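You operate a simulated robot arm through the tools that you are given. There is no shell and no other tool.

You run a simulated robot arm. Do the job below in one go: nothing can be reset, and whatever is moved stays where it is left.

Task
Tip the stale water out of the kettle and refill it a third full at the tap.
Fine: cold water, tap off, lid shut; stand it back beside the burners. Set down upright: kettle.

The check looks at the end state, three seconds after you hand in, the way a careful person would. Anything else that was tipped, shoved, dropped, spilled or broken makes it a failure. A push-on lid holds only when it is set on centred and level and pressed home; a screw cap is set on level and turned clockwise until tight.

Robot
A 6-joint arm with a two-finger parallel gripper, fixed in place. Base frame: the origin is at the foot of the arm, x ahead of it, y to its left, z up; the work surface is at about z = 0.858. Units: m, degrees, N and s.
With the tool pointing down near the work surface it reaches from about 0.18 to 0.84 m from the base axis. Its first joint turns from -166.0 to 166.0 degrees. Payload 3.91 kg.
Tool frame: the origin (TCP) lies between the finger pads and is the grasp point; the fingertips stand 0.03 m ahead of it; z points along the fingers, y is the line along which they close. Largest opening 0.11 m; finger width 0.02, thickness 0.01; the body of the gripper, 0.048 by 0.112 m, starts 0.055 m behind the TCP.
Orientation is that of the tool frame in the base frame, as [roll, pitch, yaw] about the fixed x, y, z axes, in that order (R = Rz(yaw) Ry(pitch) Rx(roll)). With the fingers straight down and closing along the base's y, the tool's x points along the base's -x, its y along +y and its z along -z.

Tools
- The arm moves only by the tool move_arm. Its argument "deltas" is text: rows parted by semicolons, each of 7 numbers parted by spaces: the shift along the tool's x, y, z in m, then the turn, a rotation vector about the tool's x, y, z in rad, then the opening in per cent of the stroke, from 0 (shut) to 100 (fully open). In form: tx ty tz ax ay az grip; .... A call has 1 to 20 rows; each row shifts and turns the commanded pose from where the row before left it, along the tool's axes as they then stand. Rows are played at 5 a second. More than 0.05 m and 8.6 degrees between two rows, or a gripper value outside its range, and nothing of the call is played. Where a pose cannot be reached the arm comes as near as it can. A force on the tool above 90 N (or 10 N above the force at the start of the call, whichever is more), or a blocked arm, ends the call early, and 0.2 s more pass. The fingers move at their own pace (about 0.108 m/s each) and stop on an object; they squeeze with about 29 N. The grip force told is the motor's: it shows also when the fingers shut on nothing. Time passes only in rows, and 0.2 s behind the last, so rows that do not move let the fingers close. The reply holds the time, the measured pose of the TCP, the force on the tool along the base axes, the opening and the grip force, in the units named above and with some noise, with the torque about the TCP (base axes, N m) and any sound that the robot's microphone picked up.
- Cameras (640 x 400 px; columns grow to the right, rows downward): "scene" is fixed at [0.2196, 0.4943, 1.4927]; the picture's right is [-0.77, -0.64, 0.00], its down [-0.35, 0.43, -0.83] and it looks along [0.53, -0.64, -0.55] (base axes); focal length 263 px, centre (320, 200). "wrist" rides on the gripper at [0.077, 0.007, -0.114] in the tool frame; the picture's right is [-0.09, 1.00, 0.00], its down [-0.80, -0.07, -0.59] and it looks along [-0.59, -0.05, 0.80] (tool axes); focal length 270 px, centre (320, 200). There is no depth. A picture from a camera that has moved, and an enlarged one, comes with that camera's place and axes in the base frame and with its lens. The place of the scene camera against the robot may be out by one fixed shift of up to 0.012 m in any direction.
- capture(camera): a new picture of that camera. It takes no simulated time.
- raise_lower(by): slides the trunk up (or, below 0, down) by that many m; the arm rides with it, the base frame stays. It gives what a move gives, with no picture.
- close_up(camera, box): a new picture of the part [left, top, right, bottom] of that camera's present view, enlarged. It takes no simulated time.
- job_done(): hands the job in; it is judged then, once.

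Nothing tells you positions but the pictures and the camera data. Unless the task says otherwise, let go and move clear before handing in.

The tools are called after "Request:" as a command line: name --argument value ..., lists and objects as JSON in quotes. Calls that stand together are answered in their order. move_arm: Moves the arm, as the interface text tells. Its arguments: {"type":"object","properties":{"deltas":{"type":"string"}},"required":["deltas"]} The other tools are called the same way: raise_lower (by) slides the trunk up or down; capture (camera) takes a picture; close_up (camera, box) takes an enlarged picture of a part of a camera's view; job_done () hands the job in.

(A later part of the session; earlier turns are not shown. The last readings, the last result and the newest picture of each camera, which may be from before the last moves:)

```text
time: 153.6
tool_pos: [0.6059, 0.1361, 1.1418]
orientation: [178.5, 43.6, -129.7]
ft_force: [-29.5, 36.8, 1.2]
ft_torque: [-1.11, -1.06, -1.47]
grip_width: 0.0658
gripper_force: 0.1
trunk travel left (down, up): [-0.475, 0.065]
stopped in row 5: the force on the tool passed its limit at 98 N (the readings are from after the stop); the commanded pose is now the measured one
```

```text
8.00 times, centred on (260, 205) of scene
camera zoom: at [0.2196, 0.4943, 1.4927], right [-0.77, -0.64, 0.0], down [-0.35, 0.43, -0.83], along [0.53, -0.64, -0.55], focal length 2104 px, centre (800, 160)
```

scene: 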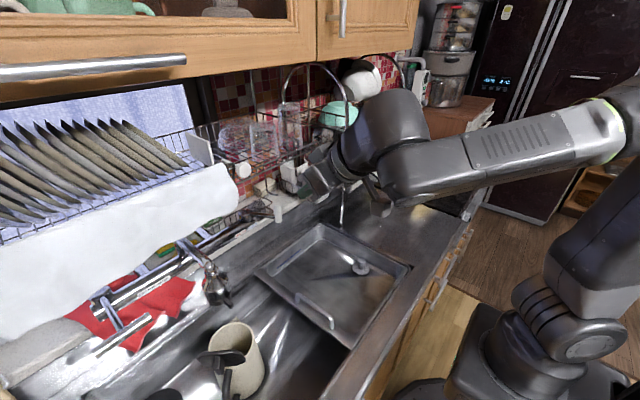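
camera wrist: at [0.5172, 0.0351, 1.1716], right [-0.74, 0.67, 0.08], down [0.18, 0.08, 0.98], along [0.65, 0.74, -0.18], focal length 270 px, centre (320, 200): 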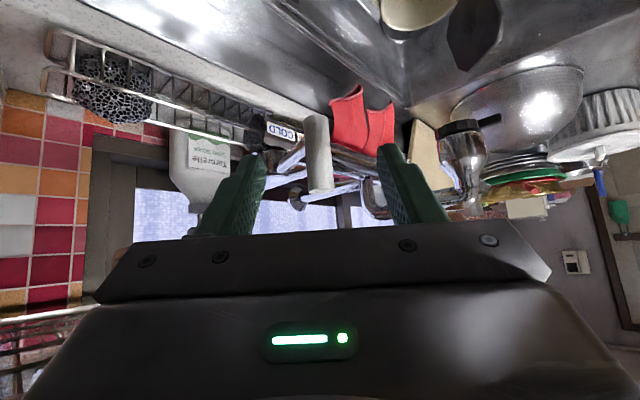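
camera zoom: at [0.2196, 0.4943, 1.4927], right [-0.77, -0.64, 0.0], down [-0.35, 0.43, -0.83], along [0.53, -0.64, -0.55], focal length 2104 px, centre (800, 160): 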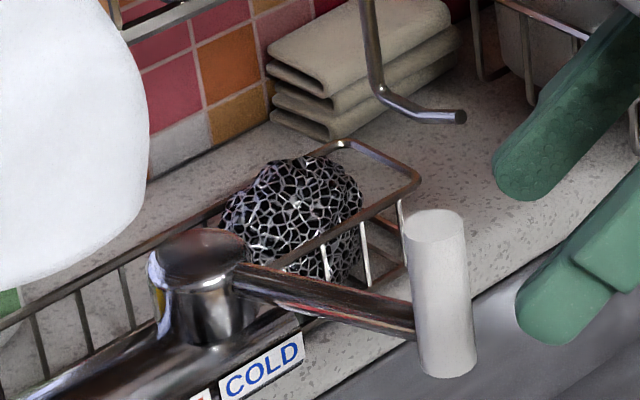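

There's still contact force even with the fingers open, so some other part of the arm must be touching something. Looking before moving.

Request:
capture --camera "scene"

Request:
close_up --camera "scene" --box '[260, 80, 440, 260]'

```text
taken
```

scene: 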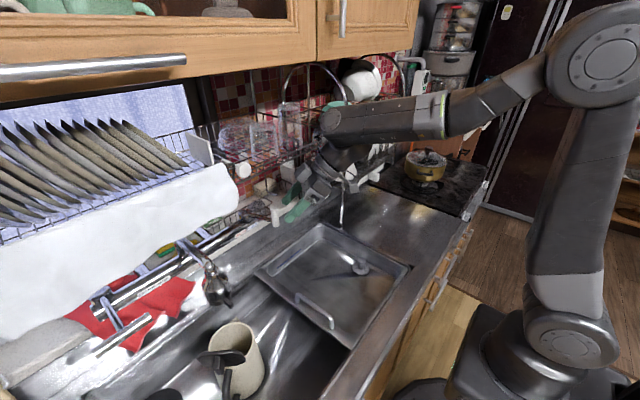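

```text
2.22 times, centred on (350, 170) of scene
camera zoom: at [0.2196, 0.4943, 1.4927], right [-0.77, -0.64, 0.0], down [-0.35, 0.43, -0.83], along [0.53, -0.64, -0.55], focal length 584 px, centre (253, 267)
```

zoom: 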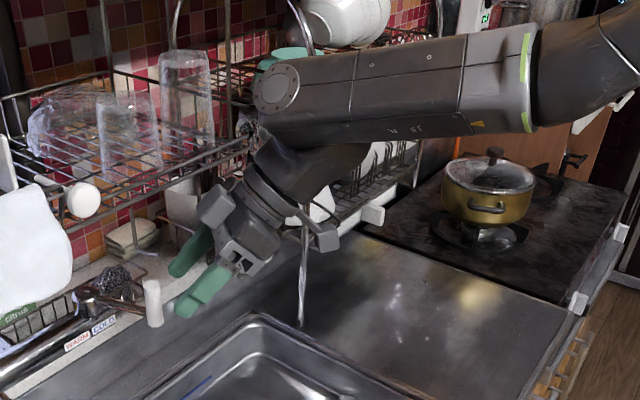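

The wrist is close against the dish rack's arch. Moving the hand straight back (−x) and slightly up, keeping clear of the knob.

Request:
move_arm --deltas "0.0024 0.0154 -0.016 0 0 0 60; 0.0024 0.0154 -0.016 0 0 0 60; 0 0 0 0 0 0 60"

Request:
close_up --camera "scene" --box '[220, 180, 300, 230]'

Request:
close_up --camera "scene" --box '[260, 80, 440, 260]'

```text
time: 154.4
tool_pos: [0.5707, 0.1301, 1.1609]
orientation: [178.7, 43.7, -129.8]
ft_force: [-0.8, -0.3, -0.8]
ft_torque: [0.0, 0.07, 0.02]
grip_width: 0.0659
gripper_force: 0.0
trunk travel left (down, up): [-0.475, 0.065]
```

```text
8.00 times, centred on (260, 205) of scene
camera zoom: at [0.2196, 0.4943, 1.4927], right [-0.77, -0.64, 0.0], down [-0.35, 0.43, -0.83], along [0.53, -0.64, -0.55], focal length 2104 px, centre (800, 160)
```

zoom: 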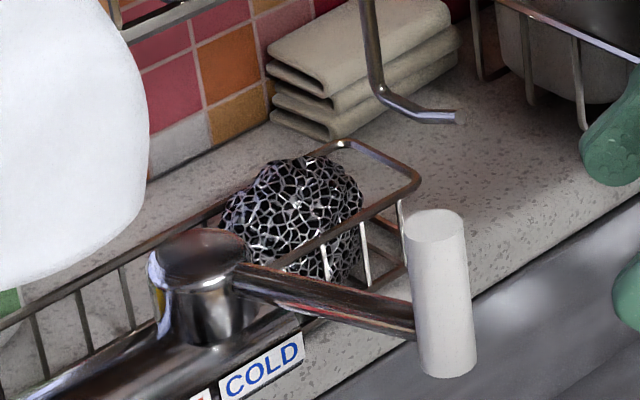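

```text
2.22 times, centred on (350, 170) of scene
camera zoom: at [0.2196, 0.4943, 1.4927], right [-0.77, -0.64, 0.0], down [-0.35, 0.43, -0.83], along [0.53, -0.64, -0.55], focal length 584 px, centre (253, 267)
```

zoom: 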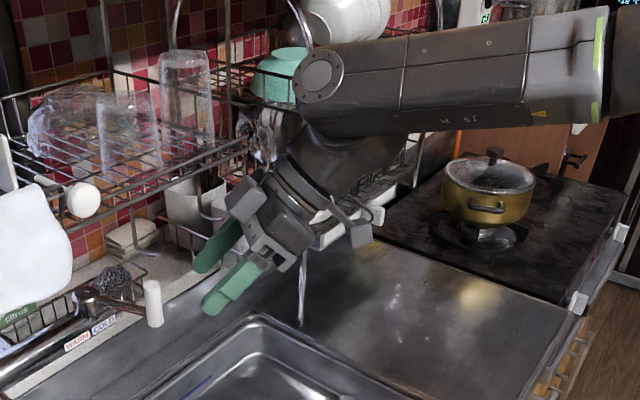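

Free again. Looking at the pictures, the open finger most likely caught a hook under the shelf while turning, and the earlier first push did reach a real stop near 40°. I'll go back with closed fingers on the lever's left side and push gently to that stop. First move away and re-orient.

Request:
move_arm --deltas "-0.0155 0.0384 -0.006 0 0 0 60; -0.0155 0.0384 -0.006 0 0 0 30; 0 0 0 0.0864 -0.0021 0.0904 0; 0 0 0 0.0864 -0.0021 0.0904 0; 0 0 0 0.0864 -0.0021 0.0904 0; 0 0 0 0.0864 -0.0021 0.0904 0; 0 0 0 0.0864 -0.0021 0.0904 0; 0 0 0 0.0864 -0.0021 0.0904 0; 0 0 0 0.0864 -0.0021 0.0904 0; 0 0 0 0 0.11 0 0; 0 0 0 0 0.11 0 0; 0 0 0 0 0.11 0 0"

Request:
capture --camera "wrist"

Request:
close_up --camera "scene" --box '[220, 150, 320, 230]'

```text
time: 157.0
tool_pos: [0.5226, 0.1884, 1.1933]
orientation: [179.0, 24.5, -179.5]
ft_force: [0.6, -0.2, 0.5]
ft_torque: [0.0, 0.02, 0.0]
grip_width: 0.0
gripper_force: 28.8
trunk travel left (down, up): [-0.475, 0.065]
```

```text
taken
camera wrist: at [0.4049, 0.1915, 1.264], right [0.06, 1.0, 0.05], down [0.48, -0.08, 0.87], along [0.87, -0.03, -0.48], focal length 270 px, centre (320, 200)
```

wrist: 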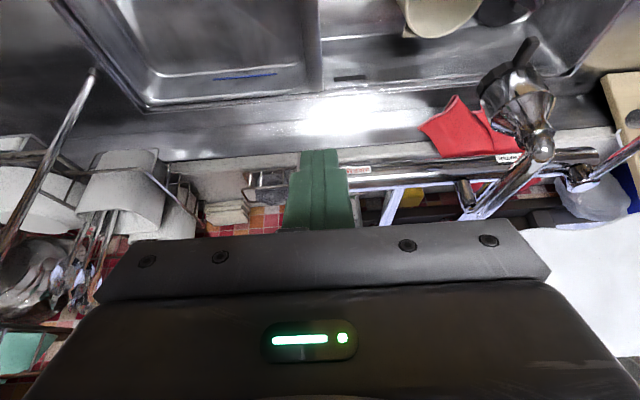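

```text
5.00 times, centred on (270, 190) of scene
camera zoom: at [0.2196, 0.4943, 1.4927], right [-0.77, -0.64, 0.0], down [-0.35, 0.43, -0.83], along [0.53, -0.64, -0.55], focal length 1315 px, centre (570, 250)
```

zoom: 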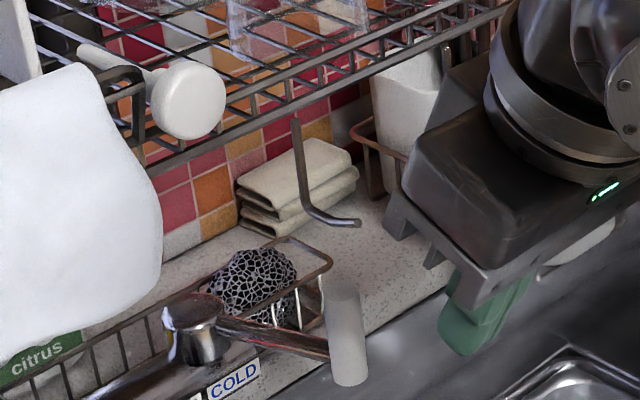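

Now approaching to the left (+y) side of the knob with closed fingers.

Request:
move_arm --deltas "-0.0163 0.0079 0.0327 0 0 0 0; -0.0163 0.0079 0.0327 0 0 0 0; -0.0163 0.0079 0.0327 0 0 0 0; 0 0 0 0 0 0 0"

Request:
capture --camera "wrist"

Request:
close_up --camera "scene" --box '[220, 170, 320, 240]'

```text
time: 158.0
tool_pos: [0.6104, 0.2137, 1.1245]
orientation: [178.8, 24.8, -179.5]
ft_force: [0.6, 0.4, -0.6]
ft_torque: [0.03, -0.01, -0.01]
grip_width: 0.0003
gripper_force: 28.8
trunk travel left (down, up): [-0.475, 0.065]
```

```text
taken
camera wrist: at [0.492, 0.2174, 1.1964], right [0.06, 1.0, 0.05], down [0.48, -0.08, 0.87], along [0.88, -0.03, -0.48], focal length 270 px, centre (320, 200)
```

wrist: 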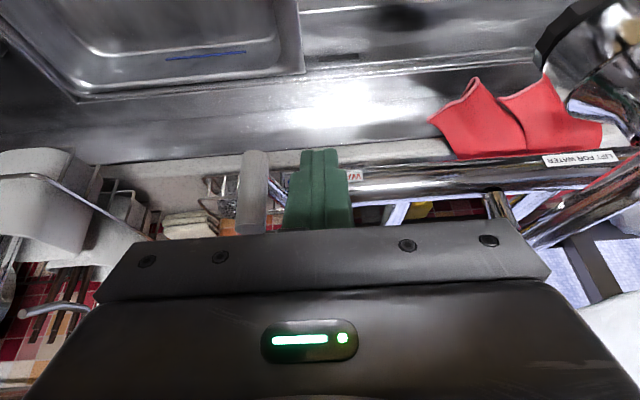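

```text
5.71 times, centred on (270, 205) of scene
camera zoom: at [0.2196, 0.4943, 1.4927], right [-0.77, -0.64, 0.0], down [-0.35, 0.43, -0.83], along [0.53, -0.64, -0.55], focal length 1503 px, centre (606, 171)
```

zoom: 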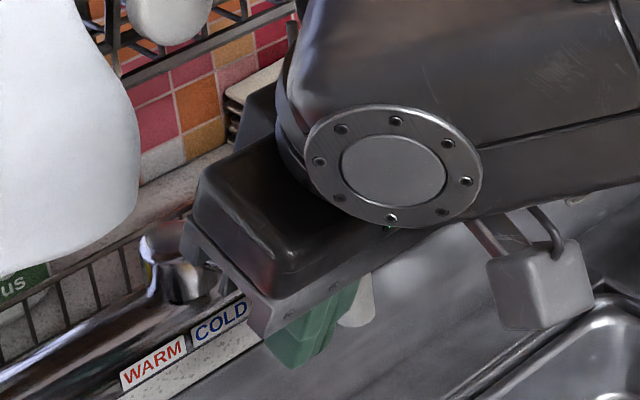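

The finger is beside the knob (knob at y≈0.174). Pushing −y in small steps.

Request:
move_arm --deltas "0 -0.007 0 0 0 0 0; 0 -0.007 0 0 0 0 0; 0 -0.007 0 0 0 0 0; 0 -0.006 0 0 0 0 0; 0 0 0 0 0 0 0"

Request:
capture --camera "wrist"

```text
time: 159.2
tool_pos: [0.6089, 0.1875, 1.125]
orientation: [178.9, 24.7, -179.6]
ft_force: [0.4, -0.5, 0.8]
ft_torque: [-0.03, 0.03, 0.02]
grip_width: 0.0
gripper_force: 29.3
trunk travel left (down, up): [-0.475, 0.065]
```

```text
taken
camera wrist: at [0.4908, 0.1903, 1.1961], right [0.06, 1.0, 0.05], down [0.48, -0.08, 0.87], along [0.87, -0.03, -0.48], focal length 270 px, centre (320, 200)
```

wrist: 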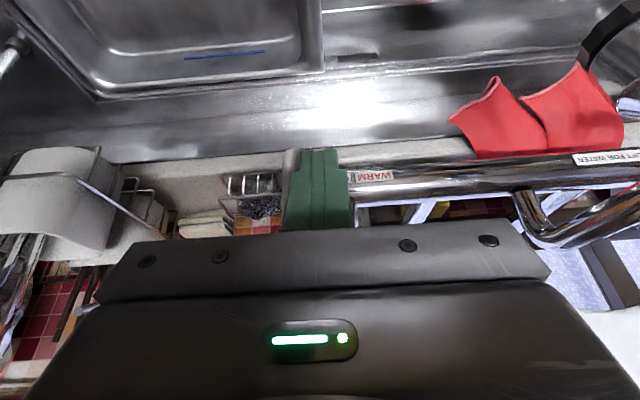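

Request:
move_arm --deltas "-0.0027 -0.005 0.0012 0 0 0 0; -0.0027 -0.005 0.0012 0 0 0 0; 0 0 0 0 0 0 0"

Request:
capture --camera "wrist"

```text
time: 160.0
tool_pos: [0.6133, 0.1763, 1.125]
orientation: [178.9, 24.8, -179.5]
ft_force: [0.3, 0.3, 0.3]
ft_torque: [-0.01, 0.02, 0.05]
grip_width: 0.0
gripper_force: 29.4
trunk travel left (down, up): [-0.475, 0.065]
```

```text
taken
camera wrist: at [0.4965, 0.1795, 1.1957], right [0.06, 1.0, 0.05], down [0.48, -0.08, 0.87], along [0.88, -0.03, -0.48], focal length 270 px, centre (320, 200)
```

wrist: 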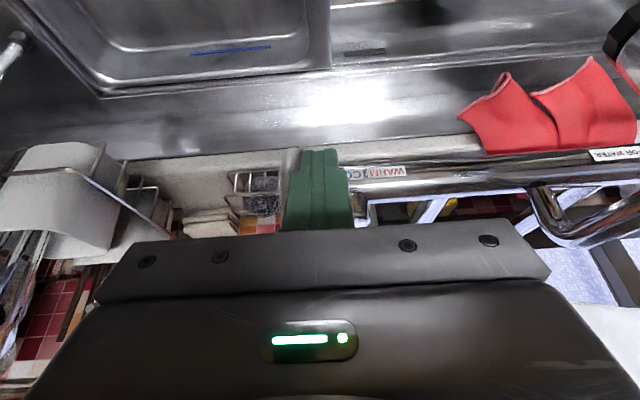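

Request:
close_up --camera "wrist" --box '[240, 130, 400, 240]'

Request:
close_up --camera "scene" --box '[230, 180, 310, 240]'

```text
3.64 times, centred on (320, 185) of wrist
camera zoom: at [0.4965, 0.1795, 1.1957], right [0.06, 1.0, 0.05], down [0.48, -0.08, 0.87], along [0.88, -0.03, -0.48], focal length 983 px, centre (320, 254)
```

zoom: 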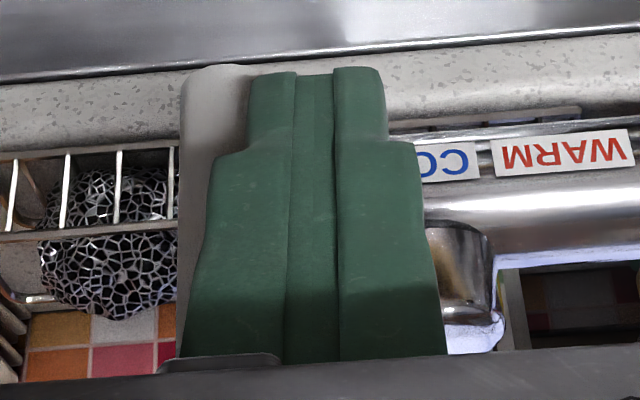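

```text
6.67 times, centred on (270, 210) of scene
camera zoom: at [0.2196, 0.4943, 1.4927], right [-0.77, -0.64, 0.0], down [-0.35, 0.43, -0.83], along [0.53, -0.64, -0.55], focal length 1753 px, centre (653, 133)
```

zoom: 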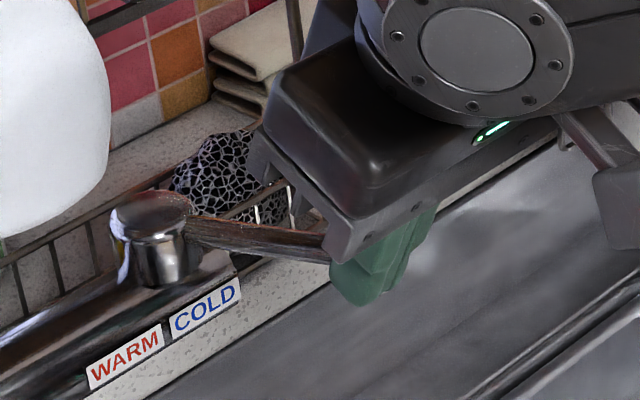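

The knob is moving with the finger (now about 27°). Continuing gently.

Request:
move_arm --deltas "-0.0018 -0.0045 0.0008 0 0 0 0; -0.0018 -0.0045 0.0008 0 0 0 0; 0 0 0 0 0 0 0"

Request:
close_up --camera "wrist" --box '[240, 130, 400, 240]'

```text
time: 160.8
tool_pos: [0.6167, 0.1703, 1.1226]
orientation: [179.1, 24.8, -179.5]
ft_force: [-5.7, 7.2, 0.7]
ft_torque: [0.19, 0.1, 0.05]
grip_width: 0.0001
gripper_force: 29.3
trunk travel left (down, up): [-0.475, 0.065]
```

```text
3.64 times, centred on (320, 185) of wrist
camera zoom: at [0.499, 0.1738, 1.1953], right [0.06, 1.0, 0.05], down [0.48, -0.08, 0.87], along [0.88, -0.03, -0.48], focal length 983 px, centre (320, 254)
```

zoom: 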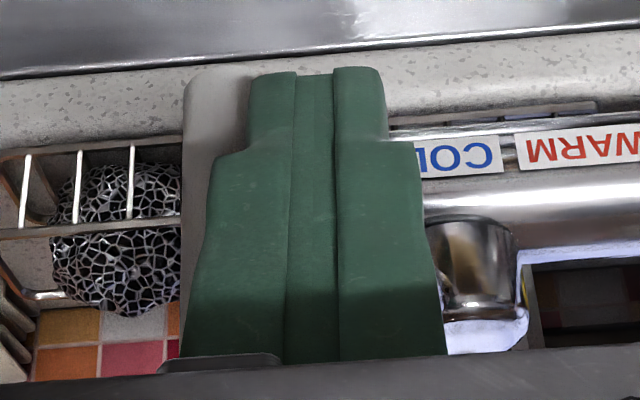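

Request:
move_arm --deltas "-0.0005 -0.002 0.0002 0 0 0 0; 0 0 0 0 0 0 0"

Request:
close_up --camera "scene" --box '[230, 180, 310, 240]'

```text
time: 161.4
tool_pos: [0.6164, 0.1701, 1.1239]
orientation: [179.0, 24.8, -179.3]
ft_force: [-8.8, 17.2, -1.3]
ft_torque: [0.44, 0.25, 0.31]
grip_width: 0.0
gripper_force: 28.8
trunk travel left (down, up): [-0.475, 0.065]
```

```text
6.67 times, centred on (270, 210) of scene
camera zoom: at [0.2196, 0.4943, 1.4927], right [-0.77, -0.64, 0.0], down [-0.35, 0.43, -0.83], along [0.53, -0.64, -0.55], focal length 1753 px, centre (653, 133)
```

zoom: 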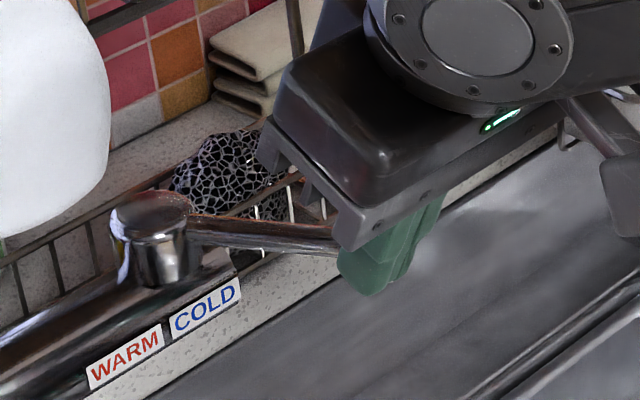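

Firm stop with the lever at its original/cold-end position. Moving the finger off (+y) and backing away.

Request:
move_arm --deltas "0 0.012 0 0 0 0 0; 0.01 0.015 -0.02 0 0 0 0; 0.01 0.0 -0.04 0 0 0 0; 0.01 0 -0.04 0 0 0 0; 0 0 0 0 0 0 0"

Request:
close_up --camera "scene" --box '[220, 180, 300, 230]'

Request:
capture --camera "scene"

```text
time: 162.6
tool_pos: [0.5472, 0.1917, 1.202]
orientation: [178.9, 24.7, -179.5]
ft_force: [0.7, 0.9, 0.2]
ft_torque: [0.0, 0.03, 0.02]
grip_width: 0.0
gripper_force: 28.9
trunk travel left (down, up): [-0.475, 0.065]
```

```text
8.00 times, centred on (260, 205) of scene
camera zoom: at [0.2196, 0.4943, 1.4927], right [-0.77, -0.64, 0.0], down [-0.35, 0.43, -0.83], along [0.53, -0.64, -0.55], focal length 2104 px, centre (800, 160)
```

zoom: 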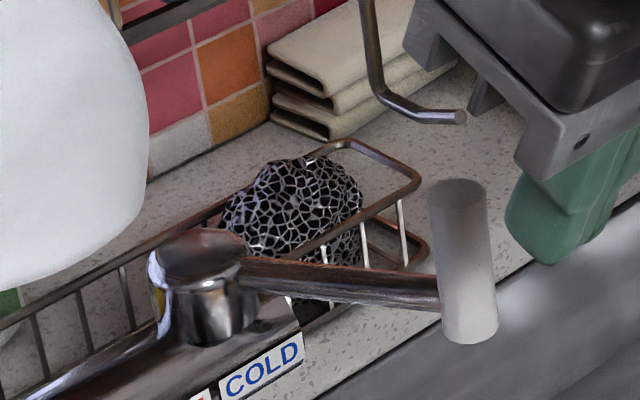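

```text
taken
```

scene: 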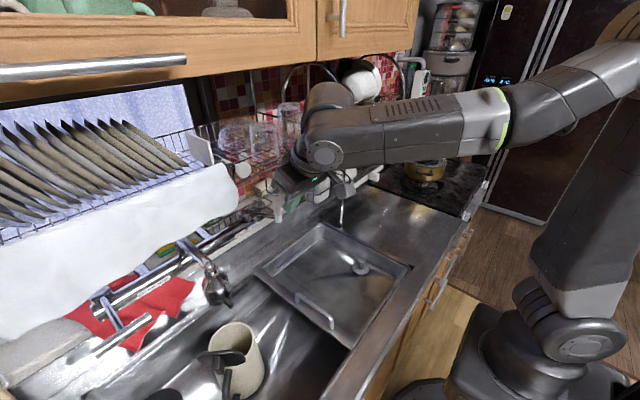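

The knob is back exactly at its original position, which is the cold stop. Next, the lift lever: I'll go look at the T-handle from above.

Request:
move_arm --deltas "0 0 -0.04 0 0 0 0; 0 0 0 0 0.145 0 0; 0 0 0 0 0.145 0 0; 0 0 0 0 0.145 0 0; 0 0.045 -0.01 0 0 0 20; 0 0.045 0 0 0 0 40; 0 0.045 0 0 0 0 60; 0 0.045 0 0 0 0 60; 0 0.045 0 0 0 0 60; 0 0.045 0 0 0 0 60; 0 0.045 0 0 0 0 60"

Request:
capture --camera "wrist"

Request:
capture --camera "scene"

```text
time: 165.0
tool_pos: [0.5227, 0.4917, 1.2554]
orientation: [178.8, 0.0, -179.0]
ft_force: [-0.6, -0.1, -0.1]
ft_torque: [0.04, 0.01, 0.0]
grip_width: 0.0661
gripper_force: 0.1
out of reach, approached as far as the arm can: row 11
trunk travel left (down, up): [-0.475, 0.065]
```

```text
taken
camera wrist: at [0.4455, 0.4957, 1.3692], right [0.07, 1.0, 0.02], down [0.8, -0.07, 0.59], along [0.59, -0.03, -0.8], focal length 270 px, centre (320, 200)
```

wrist: 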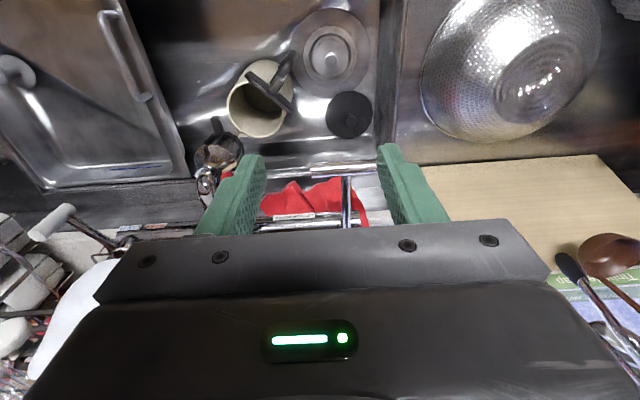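

```text
taken
```

scene: 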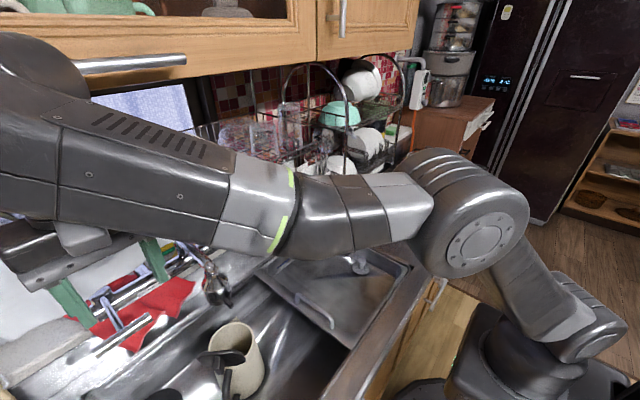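

From here I can see straight into the kettle: its mouth centre is about (0.603, 0.373), right under the outlet. Zooming on the T-handle.

Request:
close_up --camera "wrist" --box '[250, 130, 400, 235]'

Request:
close_up --camera "wrist" --box '[170, 40, 330, 200]'

Request:
close_up --camera "scene" --box '[40, 250, 200, 380]'

```text
3.81 times, centred on (325, 182) of wrist
camera zoom: at [0.4455, 0.4957, 1.3692], right [0.07, 1.0, 0.02], down [0.8, -0.07, 0.59], along [0.59, -0.03, -0.8], focal length 1030 px, centre (301, 267)
```

zoom: 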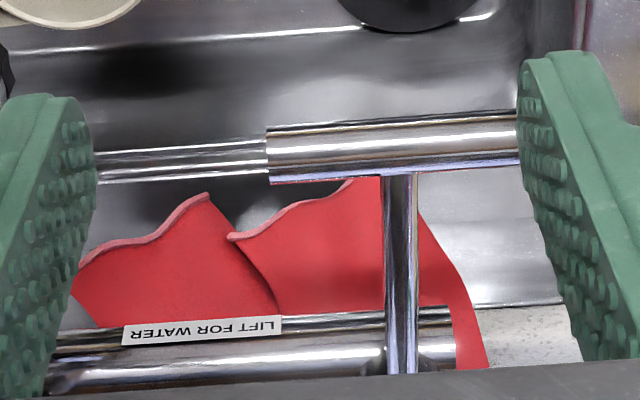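

```text
2.50 times, centred on (250, 120) of wrist
camera zoom: at [0.4455, 0.4957, 1.3692], right [0.07, 1.0, 0.02], down [0.8, -0.07, 0.59], along [0.59, -0.03, -0.8], focal length 676 px, centre (495, 400)
```

zoom: 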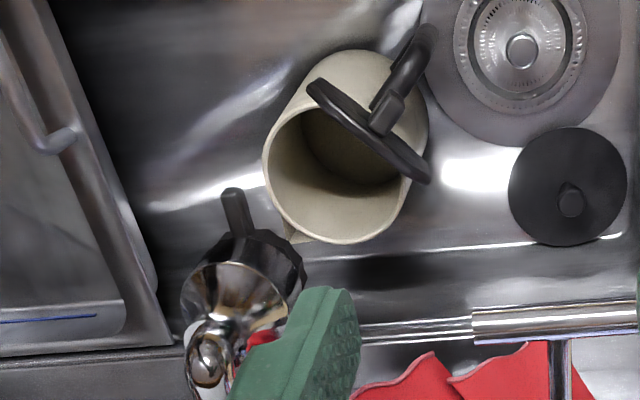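

```text
3.08 times, centred on (120, 315) of scene
camera zoom: at [0.2196, 0.4943, 1.4927], right [-0.77, -0.64, 0.0], down [-0.35, 0.43, -0.83], along [0.53, -0.64, -0.55], focal length 809 px, centre (935, -154)
```

zoom: 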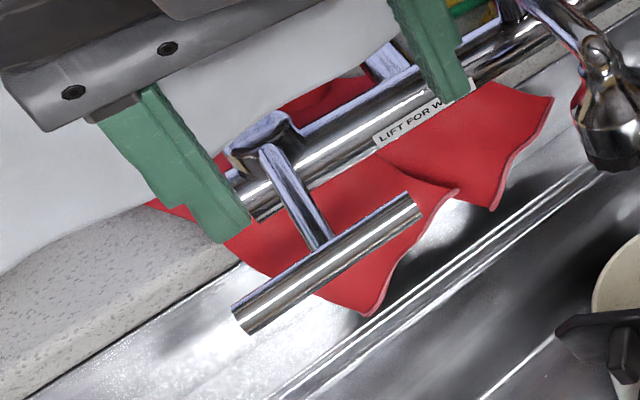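

The T-handle bar runs along y at x≈0.601, z≈1.10, from y 0.479 to 0.559, with the lever arm at y≈0.519. I'll grip its left part with the fingers above and below, so I can lift and lower it quickly. Re-orienting the wrist first.

Request:
move_arm --deltas "0.0314 -0.0108 0.015 0 0 0 60; 0.0314 -0.0108 0.015 0 0 0 60; 0 0 0 0 0 0.1444 60; 0 0 0 0 0 0.1444 60; 0 0 0 0 0 0.1444 60; 0 0 0 0 0 0.1444 60; 0 0 0 0 0 0.1444 60; 0 0 0 0 0 0.1444 60; 0 0 0 0 0 0.1444 60; 0 0 0 0 0 0.1444 60; 0 0 0 0 0 0.1444 60; 0 0 0 0 0 0.1444 60; 0 0 0 0 0 0.1444 60"

Request:
capture --camera "wrist"

```text
time: 167.8
tool_pos: [0.4622, 0.4684, 1.2218]
orientation: [-179.8, -1.0, 89.8]
ft_force: [0.4, -0.7, 0.6]
ft_torque: [0.01, 0.02, -0.01]
grip_width: 0.066
gripper_force: 0.2
trunk travel left (down, up): [-0.475, 0.065]
```

```text
taken
camera wrist: at [0.4699, 0.5435, 1.3367], right [1.0, -0.09, 0.0], down [-0.07, -0.81, 0.58], along [-0.06, -0.58, -0.81], focal length 270 px, centre (320, 200)
```

wrist: 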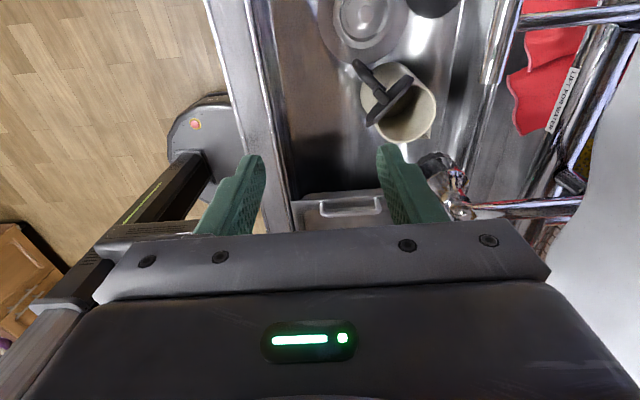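

Now tilting so the fingers point forwards and down at 40°, closing in the vertical plane.

Request:
move_arm --deltas "0 0 0 -0.1455 0 0 60; 0 0 0 -0.1455 0 0 60; 0 0 0 -0.1455 0 0 60; 0 0 0 -0.1455 0 0 60; 0 0 0 -0.1455 0 0 60; 0 0 0 -0.1455 0 0 60"

Request:
capture --camera "wrist"

Request:
capture --camera "scene"

```text
time: 169.2
tool_pos: [0.4803, 0.4731, 1.2451]
orientation: [130.9, -0.4, 90.4]
ft_force: [0.1, -0.1, 0.1]
ft_torque: [0.01, 0.01, 0.01]
grip_width: 0.0659
gripper_force: 0.1
out of reach, approached as far as the arm can: row 6
trunk travel left (down, up): [-0.475, 0.065]
```

```text
taken
camera wrist: at [0.3978, 0.5487, 1.3238], right [0.65, -0.09, 0.75], down [-0.49, -0.81, 0.33], along [0.58, -0.58, -0.57], focal length 270 px, centre (320, 200)
```

wrist: 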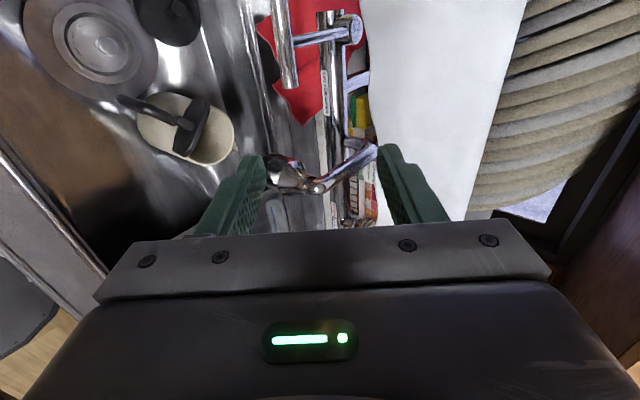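

```text
taken
```

scene: 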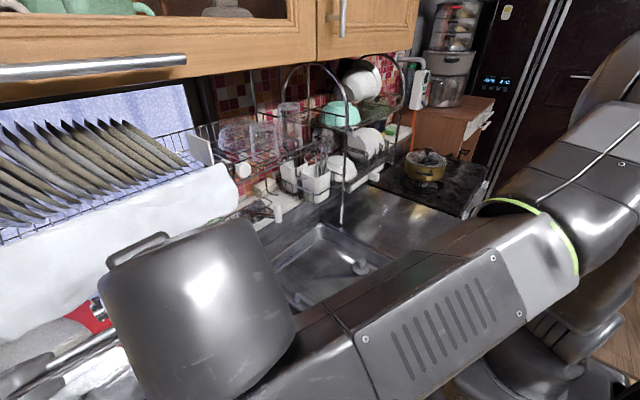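

The view shows the T-handle, tap head and kettle all at once. Moving to the pre-grasp point in front of the T-bar's left part.

Request:
move_arm --deltas "0.0165 -0.0077 0.0267 0 0 0 60; 0.0165 -0.0077 0.0267 0 0 0 60; 0.0165 -0.0077 0.0267 0 0 0 60; 0.0165 -0.0077 0.0267 0 0 0 60; 0 0 0 0 0 0 60"

Request:
capture --camera "wrist"

Request:
close_up --camera "wrist" --box '[200, 60, 440, 240]'

```text
time: 170.4
tool_pos: [0.5537, 0.5437, 1.1675]
orientation: [130.5, -0.7, 90.2]
ft_force: [0.0, 0.2, 0.3]
ft_torque: [-0.01, 0.0, 0.0]
grip_width: 0.0659
gripper_force: 0.1
out of reach, approached as far as the arm can: row 1, 2, 3
trunk travel left (down, up): [-0.475, 0.065]
```

```text
taken
camera wrist: at [0.4713, 0.6193, 1.2475], right [0.65, -0.1, 0.76], down [-0.5, -0.81, 0.32], along [0.58, -0.58, -0.57], focal length 270 px, centre (320, 200)
```

wrist: 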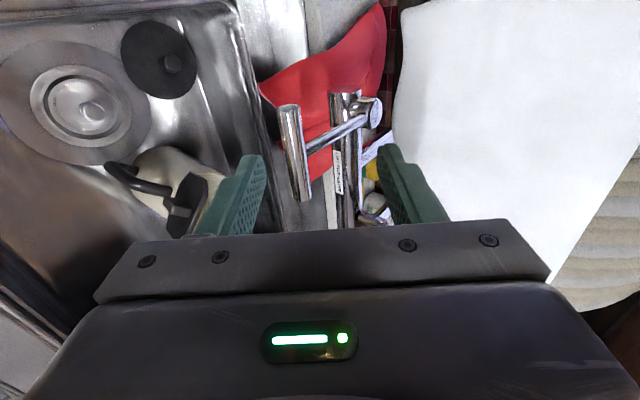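

```text
2.22 times, centred on (320, 150) of wrist
camera zoom: at [0.4713, 0.6193, 1.2475], right [0.65, -0.1, 0.76], down [-0.5, -0.81, 0.32], along [0.58, -0.58, -0.57], focal length 601 px, centre (320, 311)
```

zoom: 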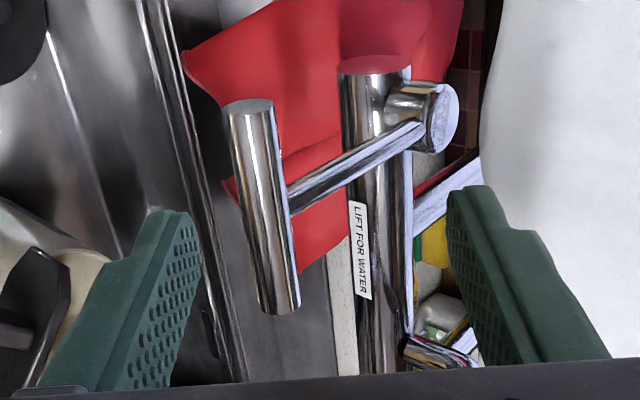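

The T-bar sits slightly low of the finger midline. Shifting down across it, then moving forward so the bar lies between the fingers.

Request:
move_arm --deltas "0 -0.0216 0 0 0 0 60; 0 0 0.02 0 0 0 60; 0 0 0.02 0 0 0 60; 0 0 0 0 0 0 60"

Request:
capture --camera "wrist"

Request:
close_up --camera "wrist" --box '[200, 60, 440, 240]'

```text
time: 171.4
tool_pos: [0.5815, 0.5507, 1.1367]
orientation: [130.3, -0.8, 90.1]
ft_force: [1.1, -1.0, 1.2]
ft_torque: [-0.05, -0.01, 0.01]
grip_width: 0.0661
gripper_force: 0.0
out of reach, approached as far as the arm can: row 1
trunk travel left (down, up): [-0.475, 0.065]
```

```text
taken
camera wrist: at [0.4996, 0.6272, 1.217], right [0.65, -0.1, 0.76], down [-0.5, -0.81, 0.32], along [0.58, -0.58, -0.57], focal length 270 px, centre (320, 200)
```

wrist: 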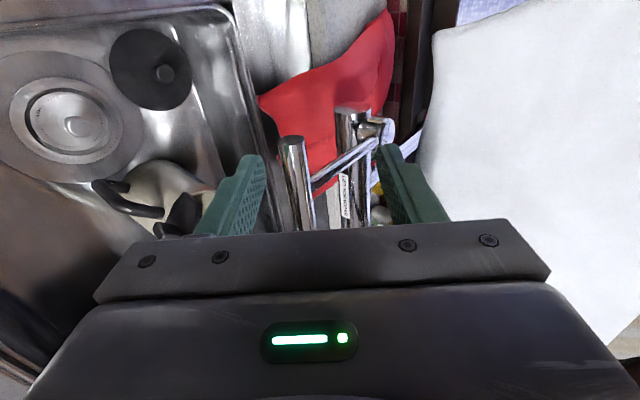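

```text
2.22 times, centred on (320, 150) of wrist
camera zoom: at [0.4996, 0.6272, 1.217], right [0.65, -0.1, 0.76], down [-0.5, -0.81, 0.32], along [0.58, -0.58, -0.57], focal length 601 px, centre (320, 311)
```

zoom: 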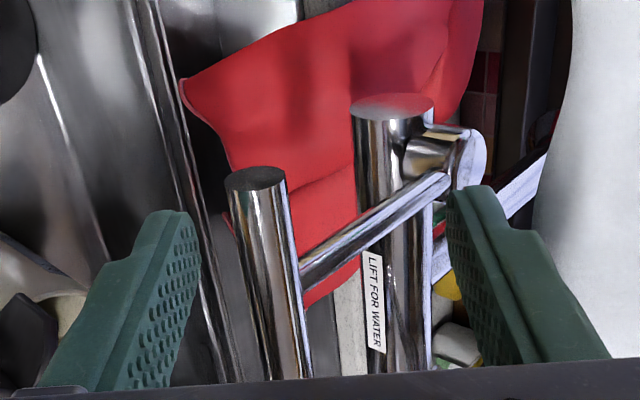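

The wrist tilt is at its limit here; easing it a little more upright lines the bar up better. Then centring and advancing.

Request:
move_arm --deltas "0 0 0 0.1 0 0 60; 0 0 0 0.1 0 0 60; -0.0107 -0.0077 0 0 0 0 60; 0 0 0 0 0 0 60"

Request:
close_up --camera "wrist" --box '[200, 60, 440, 240]'

```text
time: 172.4
tool_pos: [0.5773, 0.5407, 1.1295]
orientation: [141.7, -1.0, 90.0]
ft_force: [0.5, 0.4, 0.7]
ft_torque: [0.03, 0.01, 0.03]
grip_width: 0.0659
gripper_force: 0.0
trunk travel left (down, up): [-0.475, 0.065]
```

```text
2.22 times, centred on (320, 150) of wrist
camera zoom: at [0.5115, 0.6159, 1.2259], right [0.78, -0.1, 0.62], down [-0.42, -0.81, 0.41], along [0.46, -0.58, -0.67], focal length 601 px, centre (320, 311)
```

zoom: 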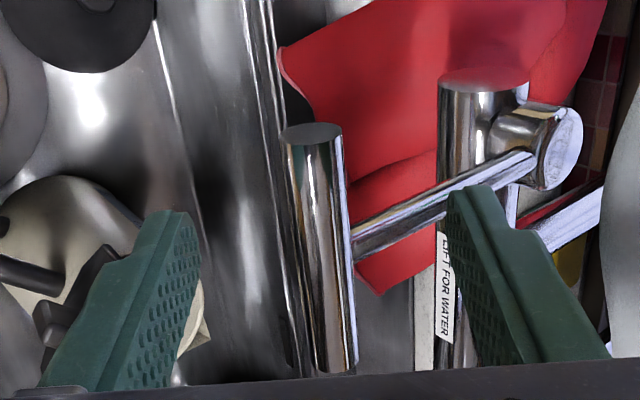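

The bar is centred. Advancing 3 cm and closing on it.

Request:
move_arm --deltas "0 0 0.015 0 0 0 60; 0 0 0.015 0 0 0 60; 0 0 0 0 0 0 60"

Request:
close_up --camera "wrist" --box '[200, 60, 440, 240]'

```text
time: 173.2
tool_pos: [0.5927, 0.5383, 1.1105]
orientation: [141.6, -0.9, 90.1]
ft_force: [1.1, 0.5, 0.2]
ft_torque: [-0.01, -0.01, 0.0]
grip_width: 0.0659
gripper_force: 0.0
trunk travel left (down, up): [-0.475, 0.065]
```

```text
2.22 times, centred on (320, 150) of wrist
camera zoom: at [0.5285, 0.6136, 1.2048], right [0.78, -0.1, 0.62], down [-0.43, -0.81, 0.41], along [0.46, -0.58, -0.67], focal length 601 px, centre (320, 311)
```

zoom: 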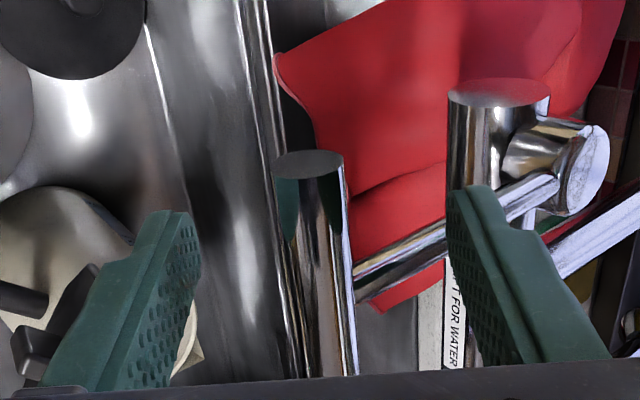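

Request:
move_arm --deltas "0.004 0 0 0 0 0 40; 0 0 0 0 0 0 25; 0 0 0 0 0 0 10; 0 0 0 0 0 0 0; 0 0 0 0 0 0 0"

Request:
capture --camera "wrist"

Request:
capture --camera "scene"

```text
time: 174.4
tool_pos: [0.5934, 0.5428, 1.1093]
orientation: [141.6, -1.0, 90.1]
ft_force: [-4.7, -1.2, -0.2]
ft_torque: [-0.37, 0.1, 0.26]
grip_width: 0.017
gripper_force: 45.1
trunk travel left (down, up): [-0.475, 0.065]
```

```text
taken
camera wrist: at [0.5282, 0.6188, 1.2045], right [0.78, -0.1, 0.62], down [-0.42, -0.81, 0.41], along [0.46, -0.58, -0.67], focal length 270 px, centre (320, 200)
```

wrist: 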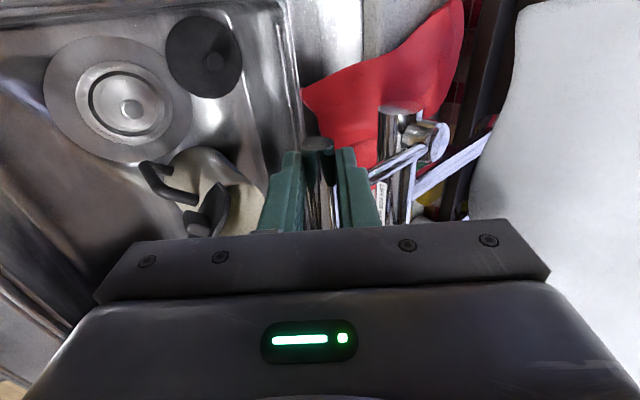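

```text
taken
```

scene: 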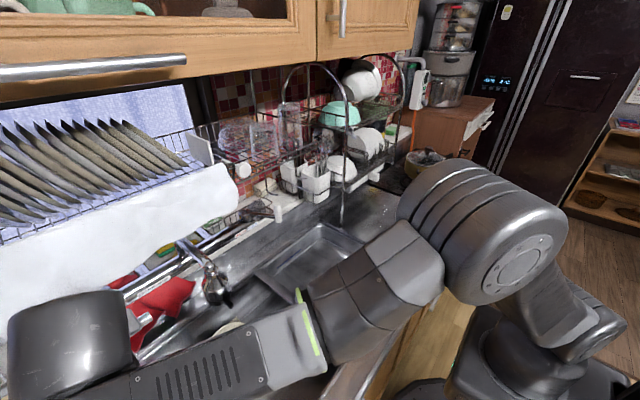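

Gripped the T-bar (17 mm). I'll lift slightly first to see how the water starts and whether the stream lands in the kettle.

Request:
move_arm --deltas "0 0.0065 -0.0076 0 0 0 0"

Request:
capture --camera "wrist"

Request:
close_up --camera "scene" --box '[160, 220, 320, 340]'

```text
time: 174.8
tool_pos: [0.5943, 0.5434, 1.1196]
orientation: [141.6, -0.9, 90.0]
ft_force: [-4.5, -4.0, -3.3]
ft_torque: [-0.35, 0.39, 0.14]
grip_width: 0.0173
gripper_force: 44.7
trunk travel left (down, up): [-0.475, 0.065]
```

```text
taken
camera wrist: at [0.5285, 0.619, 1.2142], right [0.78, -0.1, 0.62], down [-0.42, -0.81, 0.41], along [0.46, -0.58, -0.67], focal length 270 px, centre (320, 200)
```

wrist: 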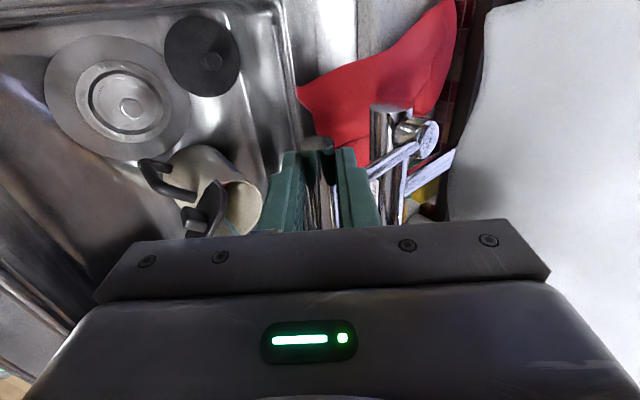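

```text
3.33 times, centred on (240, 280) of scene
camera zoom: at [0.2196, 0.4943, 1.4927], right [-0.77, -0.64, 0.0], down [-0.35, 0.43, -0.83], along [0.53, -0.64, -0.55], focal length 877 px, centre (587, -67)
```

zoom: 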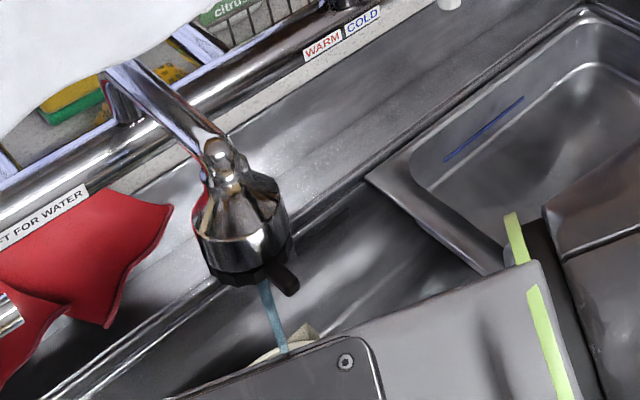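

Water is flowing. Time stands still between calls, so I'll check right away where the stream lands.

Request:
close_up --camera "wrist" --box '[130, 120, 290, 240]'

Request:
close_up --camera "scene" --box '[200, 280, 270, 340]'

```text
3.33 times, centred on (210, 180) of wrist
camera zoom: at [0.5285, 0.619, 1.2142], right [0.78, -0.1, 0.62], down [-0.42, -0.81, 0.41], along [0.46, -0.58, -0.67], focal length 901 px, centre (687, 267)
```

zoom: 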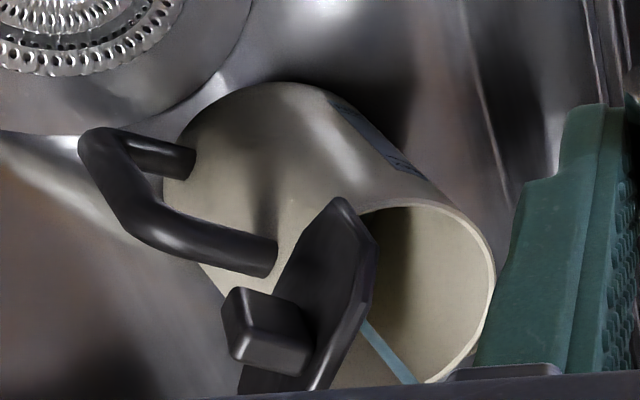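

```text
6.67 times, centred on (235, 310) of scene
camera zoom: at [0.2196, 0.4943, 1.4927], right [-0.77, -0.64, 0.0], down [-0.35, 0.43, -0.83], along [0.53, -0.64, -0.55], focal length 1753 px, centre (887, -533)
```

zoom: 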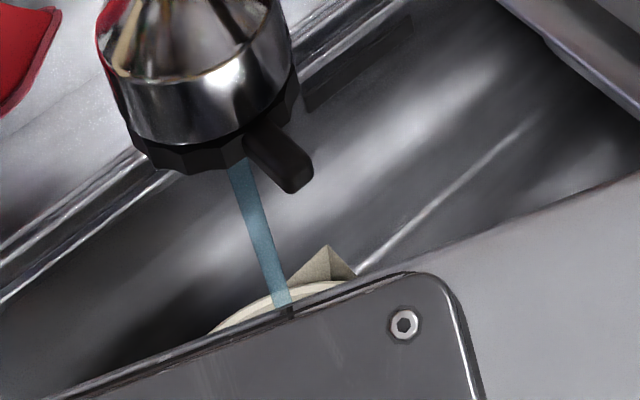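

The stream goes into the kettle mouth. I'll let it run about 1 s at a time and watch the level.

Request:
move_arm --deltas "0 0 0 0 0 0 0; 0 0 0 0 0 0 0; 0 0 0 0 0 0 0; 0 0 0 0 0 0 0"

Request:
close_up --camera "wrist" --box '[130, 120, 290, 240]'

Request:
close_up --camera "scene" --box '[160, 260, 300, 400]'

```text
time: 175.8
tool_pos: [0.5931, 0.5443, 1.1205]
orientation: [141.6, -1.0, 90.0]
ft_force: [-4.5, -5.3, -1.5]
ft_torque: [-0.68, 0.2, -0.01]
grip_width: 0.0171
gripper_force: 45.0
trunk travel left (down, up): [-0.475, 0.065]
```

```text
3.33 times, centred on (210, 180) of wrist
camera zoom: at [0.5284, 0.6188, 1.2153], right [0.78, -0.1, 0.62], down [-0.43, -0.81, 0.41], along [0.46, -0.58, -0.67], focal length 901 px, centre (687, 267)
```

zoom: 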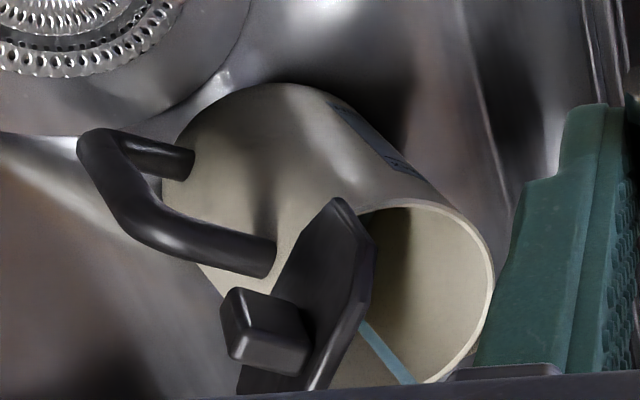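

```text
2.86 times, centred on (230, 330) of scene
camera zoom: at [0.2196, 0.4943, 1.4927], right [-0.77, -0.64, 0.0], down [-0.35, 0.43, -0.83], along [0.53, -0.64, -0.55], focal length 751 px, centre (577, -171)
```

zoom: 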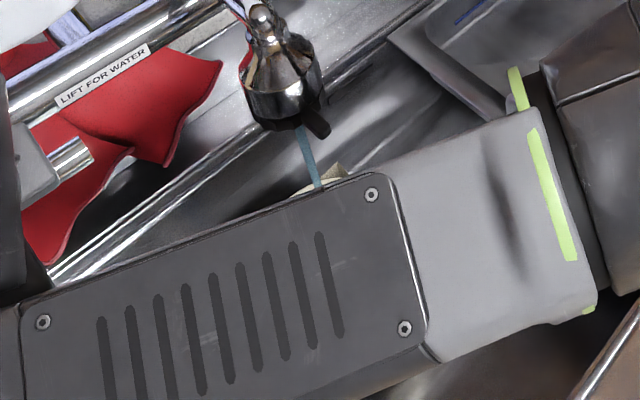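

The stream lands well inside. I can't see the level from here, so I'll shut it now after about 1.5 s of flow and go look, to learn the flow rate.

Request:
move_arm --deltas "0 -0.0065 0.0076 0 0 0 0; 0 -0.0012 0.0016 0 0 0 0; 0 0 0 0 0 0 0"

Request:
close_up --camera "scene" --box '[160, 260, 300, 400]'

Request:
close_up --camera "wrist" --box '[130, 120, 290, 240]'

```text
time: 176.6
tool_pos: [0.5948, 0.5431, 1.1086]
orientation: [141.7, -1.0, 90.0]
ft_force: [-1.7, -6.4, 4.5]
ft_torque: [-0.16, -0.08, 0.45]
grip_width: 0.0169
gripper_force: 45.2
trunk travel left (down, up): [-0.475, 0.065]
```

```text
2.86 times, centred on (230, 330) of scene
camera zoom: at [0.2196, 0.4943, 1.4927], right [-0.77, -0.64, 0.0], down [-0.35, 0.43, -0.83], along [0.53, -0.64, -0.55], focal length 751 px, centre (577, -171)
```

zoom: 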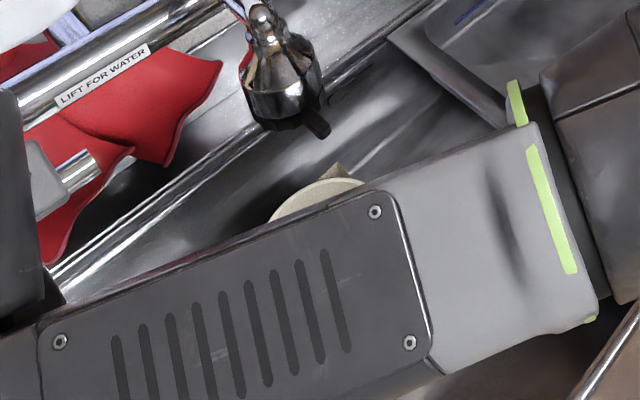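

```text
3.33 times, centred on (210, 180) of wrist
camera zoom: at [0.5283, 0.6187, 1.2032], right [0.78, -0.1, 0.62], down [-0.43, -0.81, 0.41], along [0.46, -0.58, -0.67], focal length 901 px, centre (687, 267)
```

zoom: 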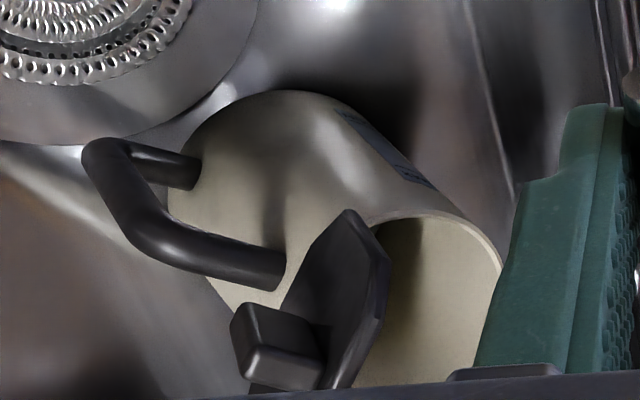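

The stream is off. Letting go of the T-bar and backing up to look into the kettle.

Request:
move_arm --deltas "0 0 0 0 0 0 30; 0 0 0 0 0 0 60; 0 0 -0.03 0 0 0 60; 0 0 -0.04 0 0 0 60; -0.02 0 -0.03 0.1455 0 0 60; -0.03 0 -0.02 0.1455 0 0 60; -0.03 0 0 0.1455 0 0 60; -0.03 -0.02 0 0.1455 0 0 60; 0 0 0 0.09 0 0 60"

Request:
capture --camera "wrist"

Request:
close_up --camera "scene" --box '[160, 260, 300, 400]'

```text
time: 178.6
tool_pos: [0.5, 0.4355, 1.1922]
orientation: [-179.7, -1.0, 90.0]
ft_force: [-0.2, 0.0, 0.2]
ft_torque: [-0.02, 0.01, 0.0]
grip_width: 0.0658
gripper_force: 0.1
trunk travel left (down, up): [-0.475, 0.065]
```

```text
taken
camera wrist: at [0.508, 0.51, 1.3075], right [1.0, -0.09, -0.01], down [-0.07, -0.81, 0.58], along [-0.06, -0.58, -0.81], focal length 270 px, centre (320, 200)
```

wrist: 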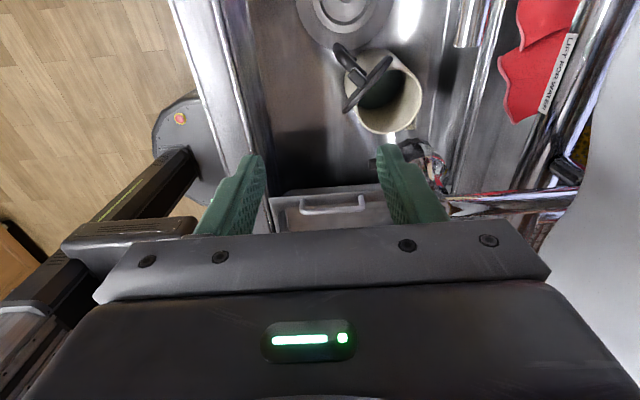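

```text
2.86 times, centred on (230, 330) of scene
camera zoom: at [0.2196, 0.4943, 1.4927], right [-0.77, -0.64, 0.0], down [-0.35, 0.43, -0.83], along [0.53, -0.64, -0.55], focal length 751 px, centre (577, -171)
```

zoom: 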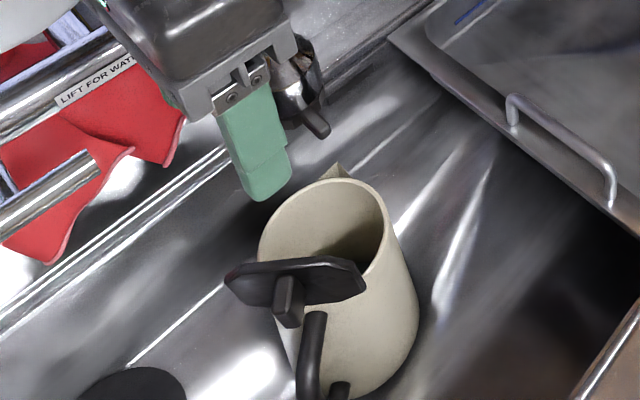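

Request:
close_up --camera "wrist" --box '[320, 30, 450, 150]'

Request:
close_up --camera "scene" --box '[205, 310, 275, 370]'

```text
3.33 times, centred on (385, 90) of wrist
camera zoom: at [0.508, 0.51, 1.3075], right [1.0, -0.09, -0.01], down [-0.07, -0.81, 0.58], along [-0.06, -0.58, -0.81], focal length 901 px, centre (103, 567)
```

zoom: 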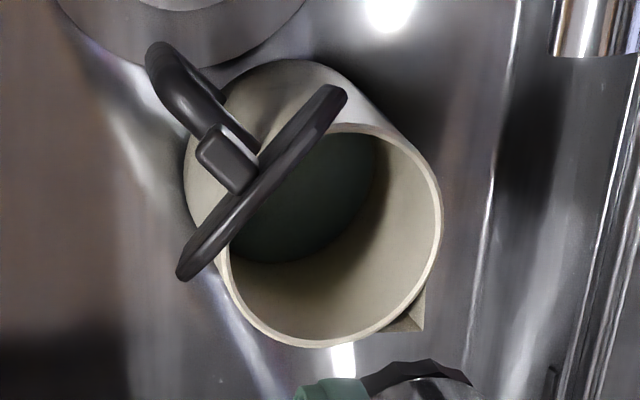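

```text
6.67 times, centred on (240, 340) of scene
camera zoom: at [0.2196, 0.4943, 1.4927], right [-0.77, -0.64, 0.0], down [-0.35, 0.43, -0.83], along [0.53, -0.64, -0.55], focal length 1753 px, centre (853, -733)
```

zoom: 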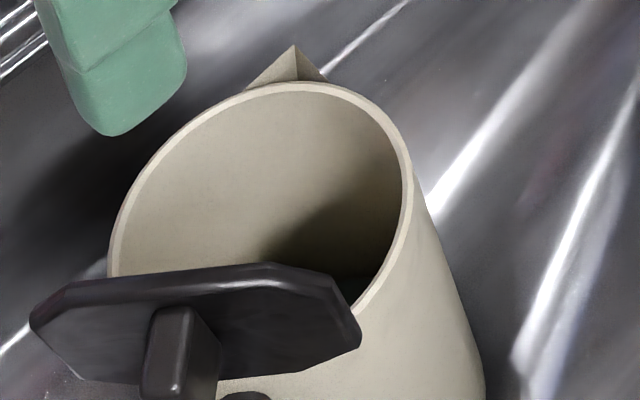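

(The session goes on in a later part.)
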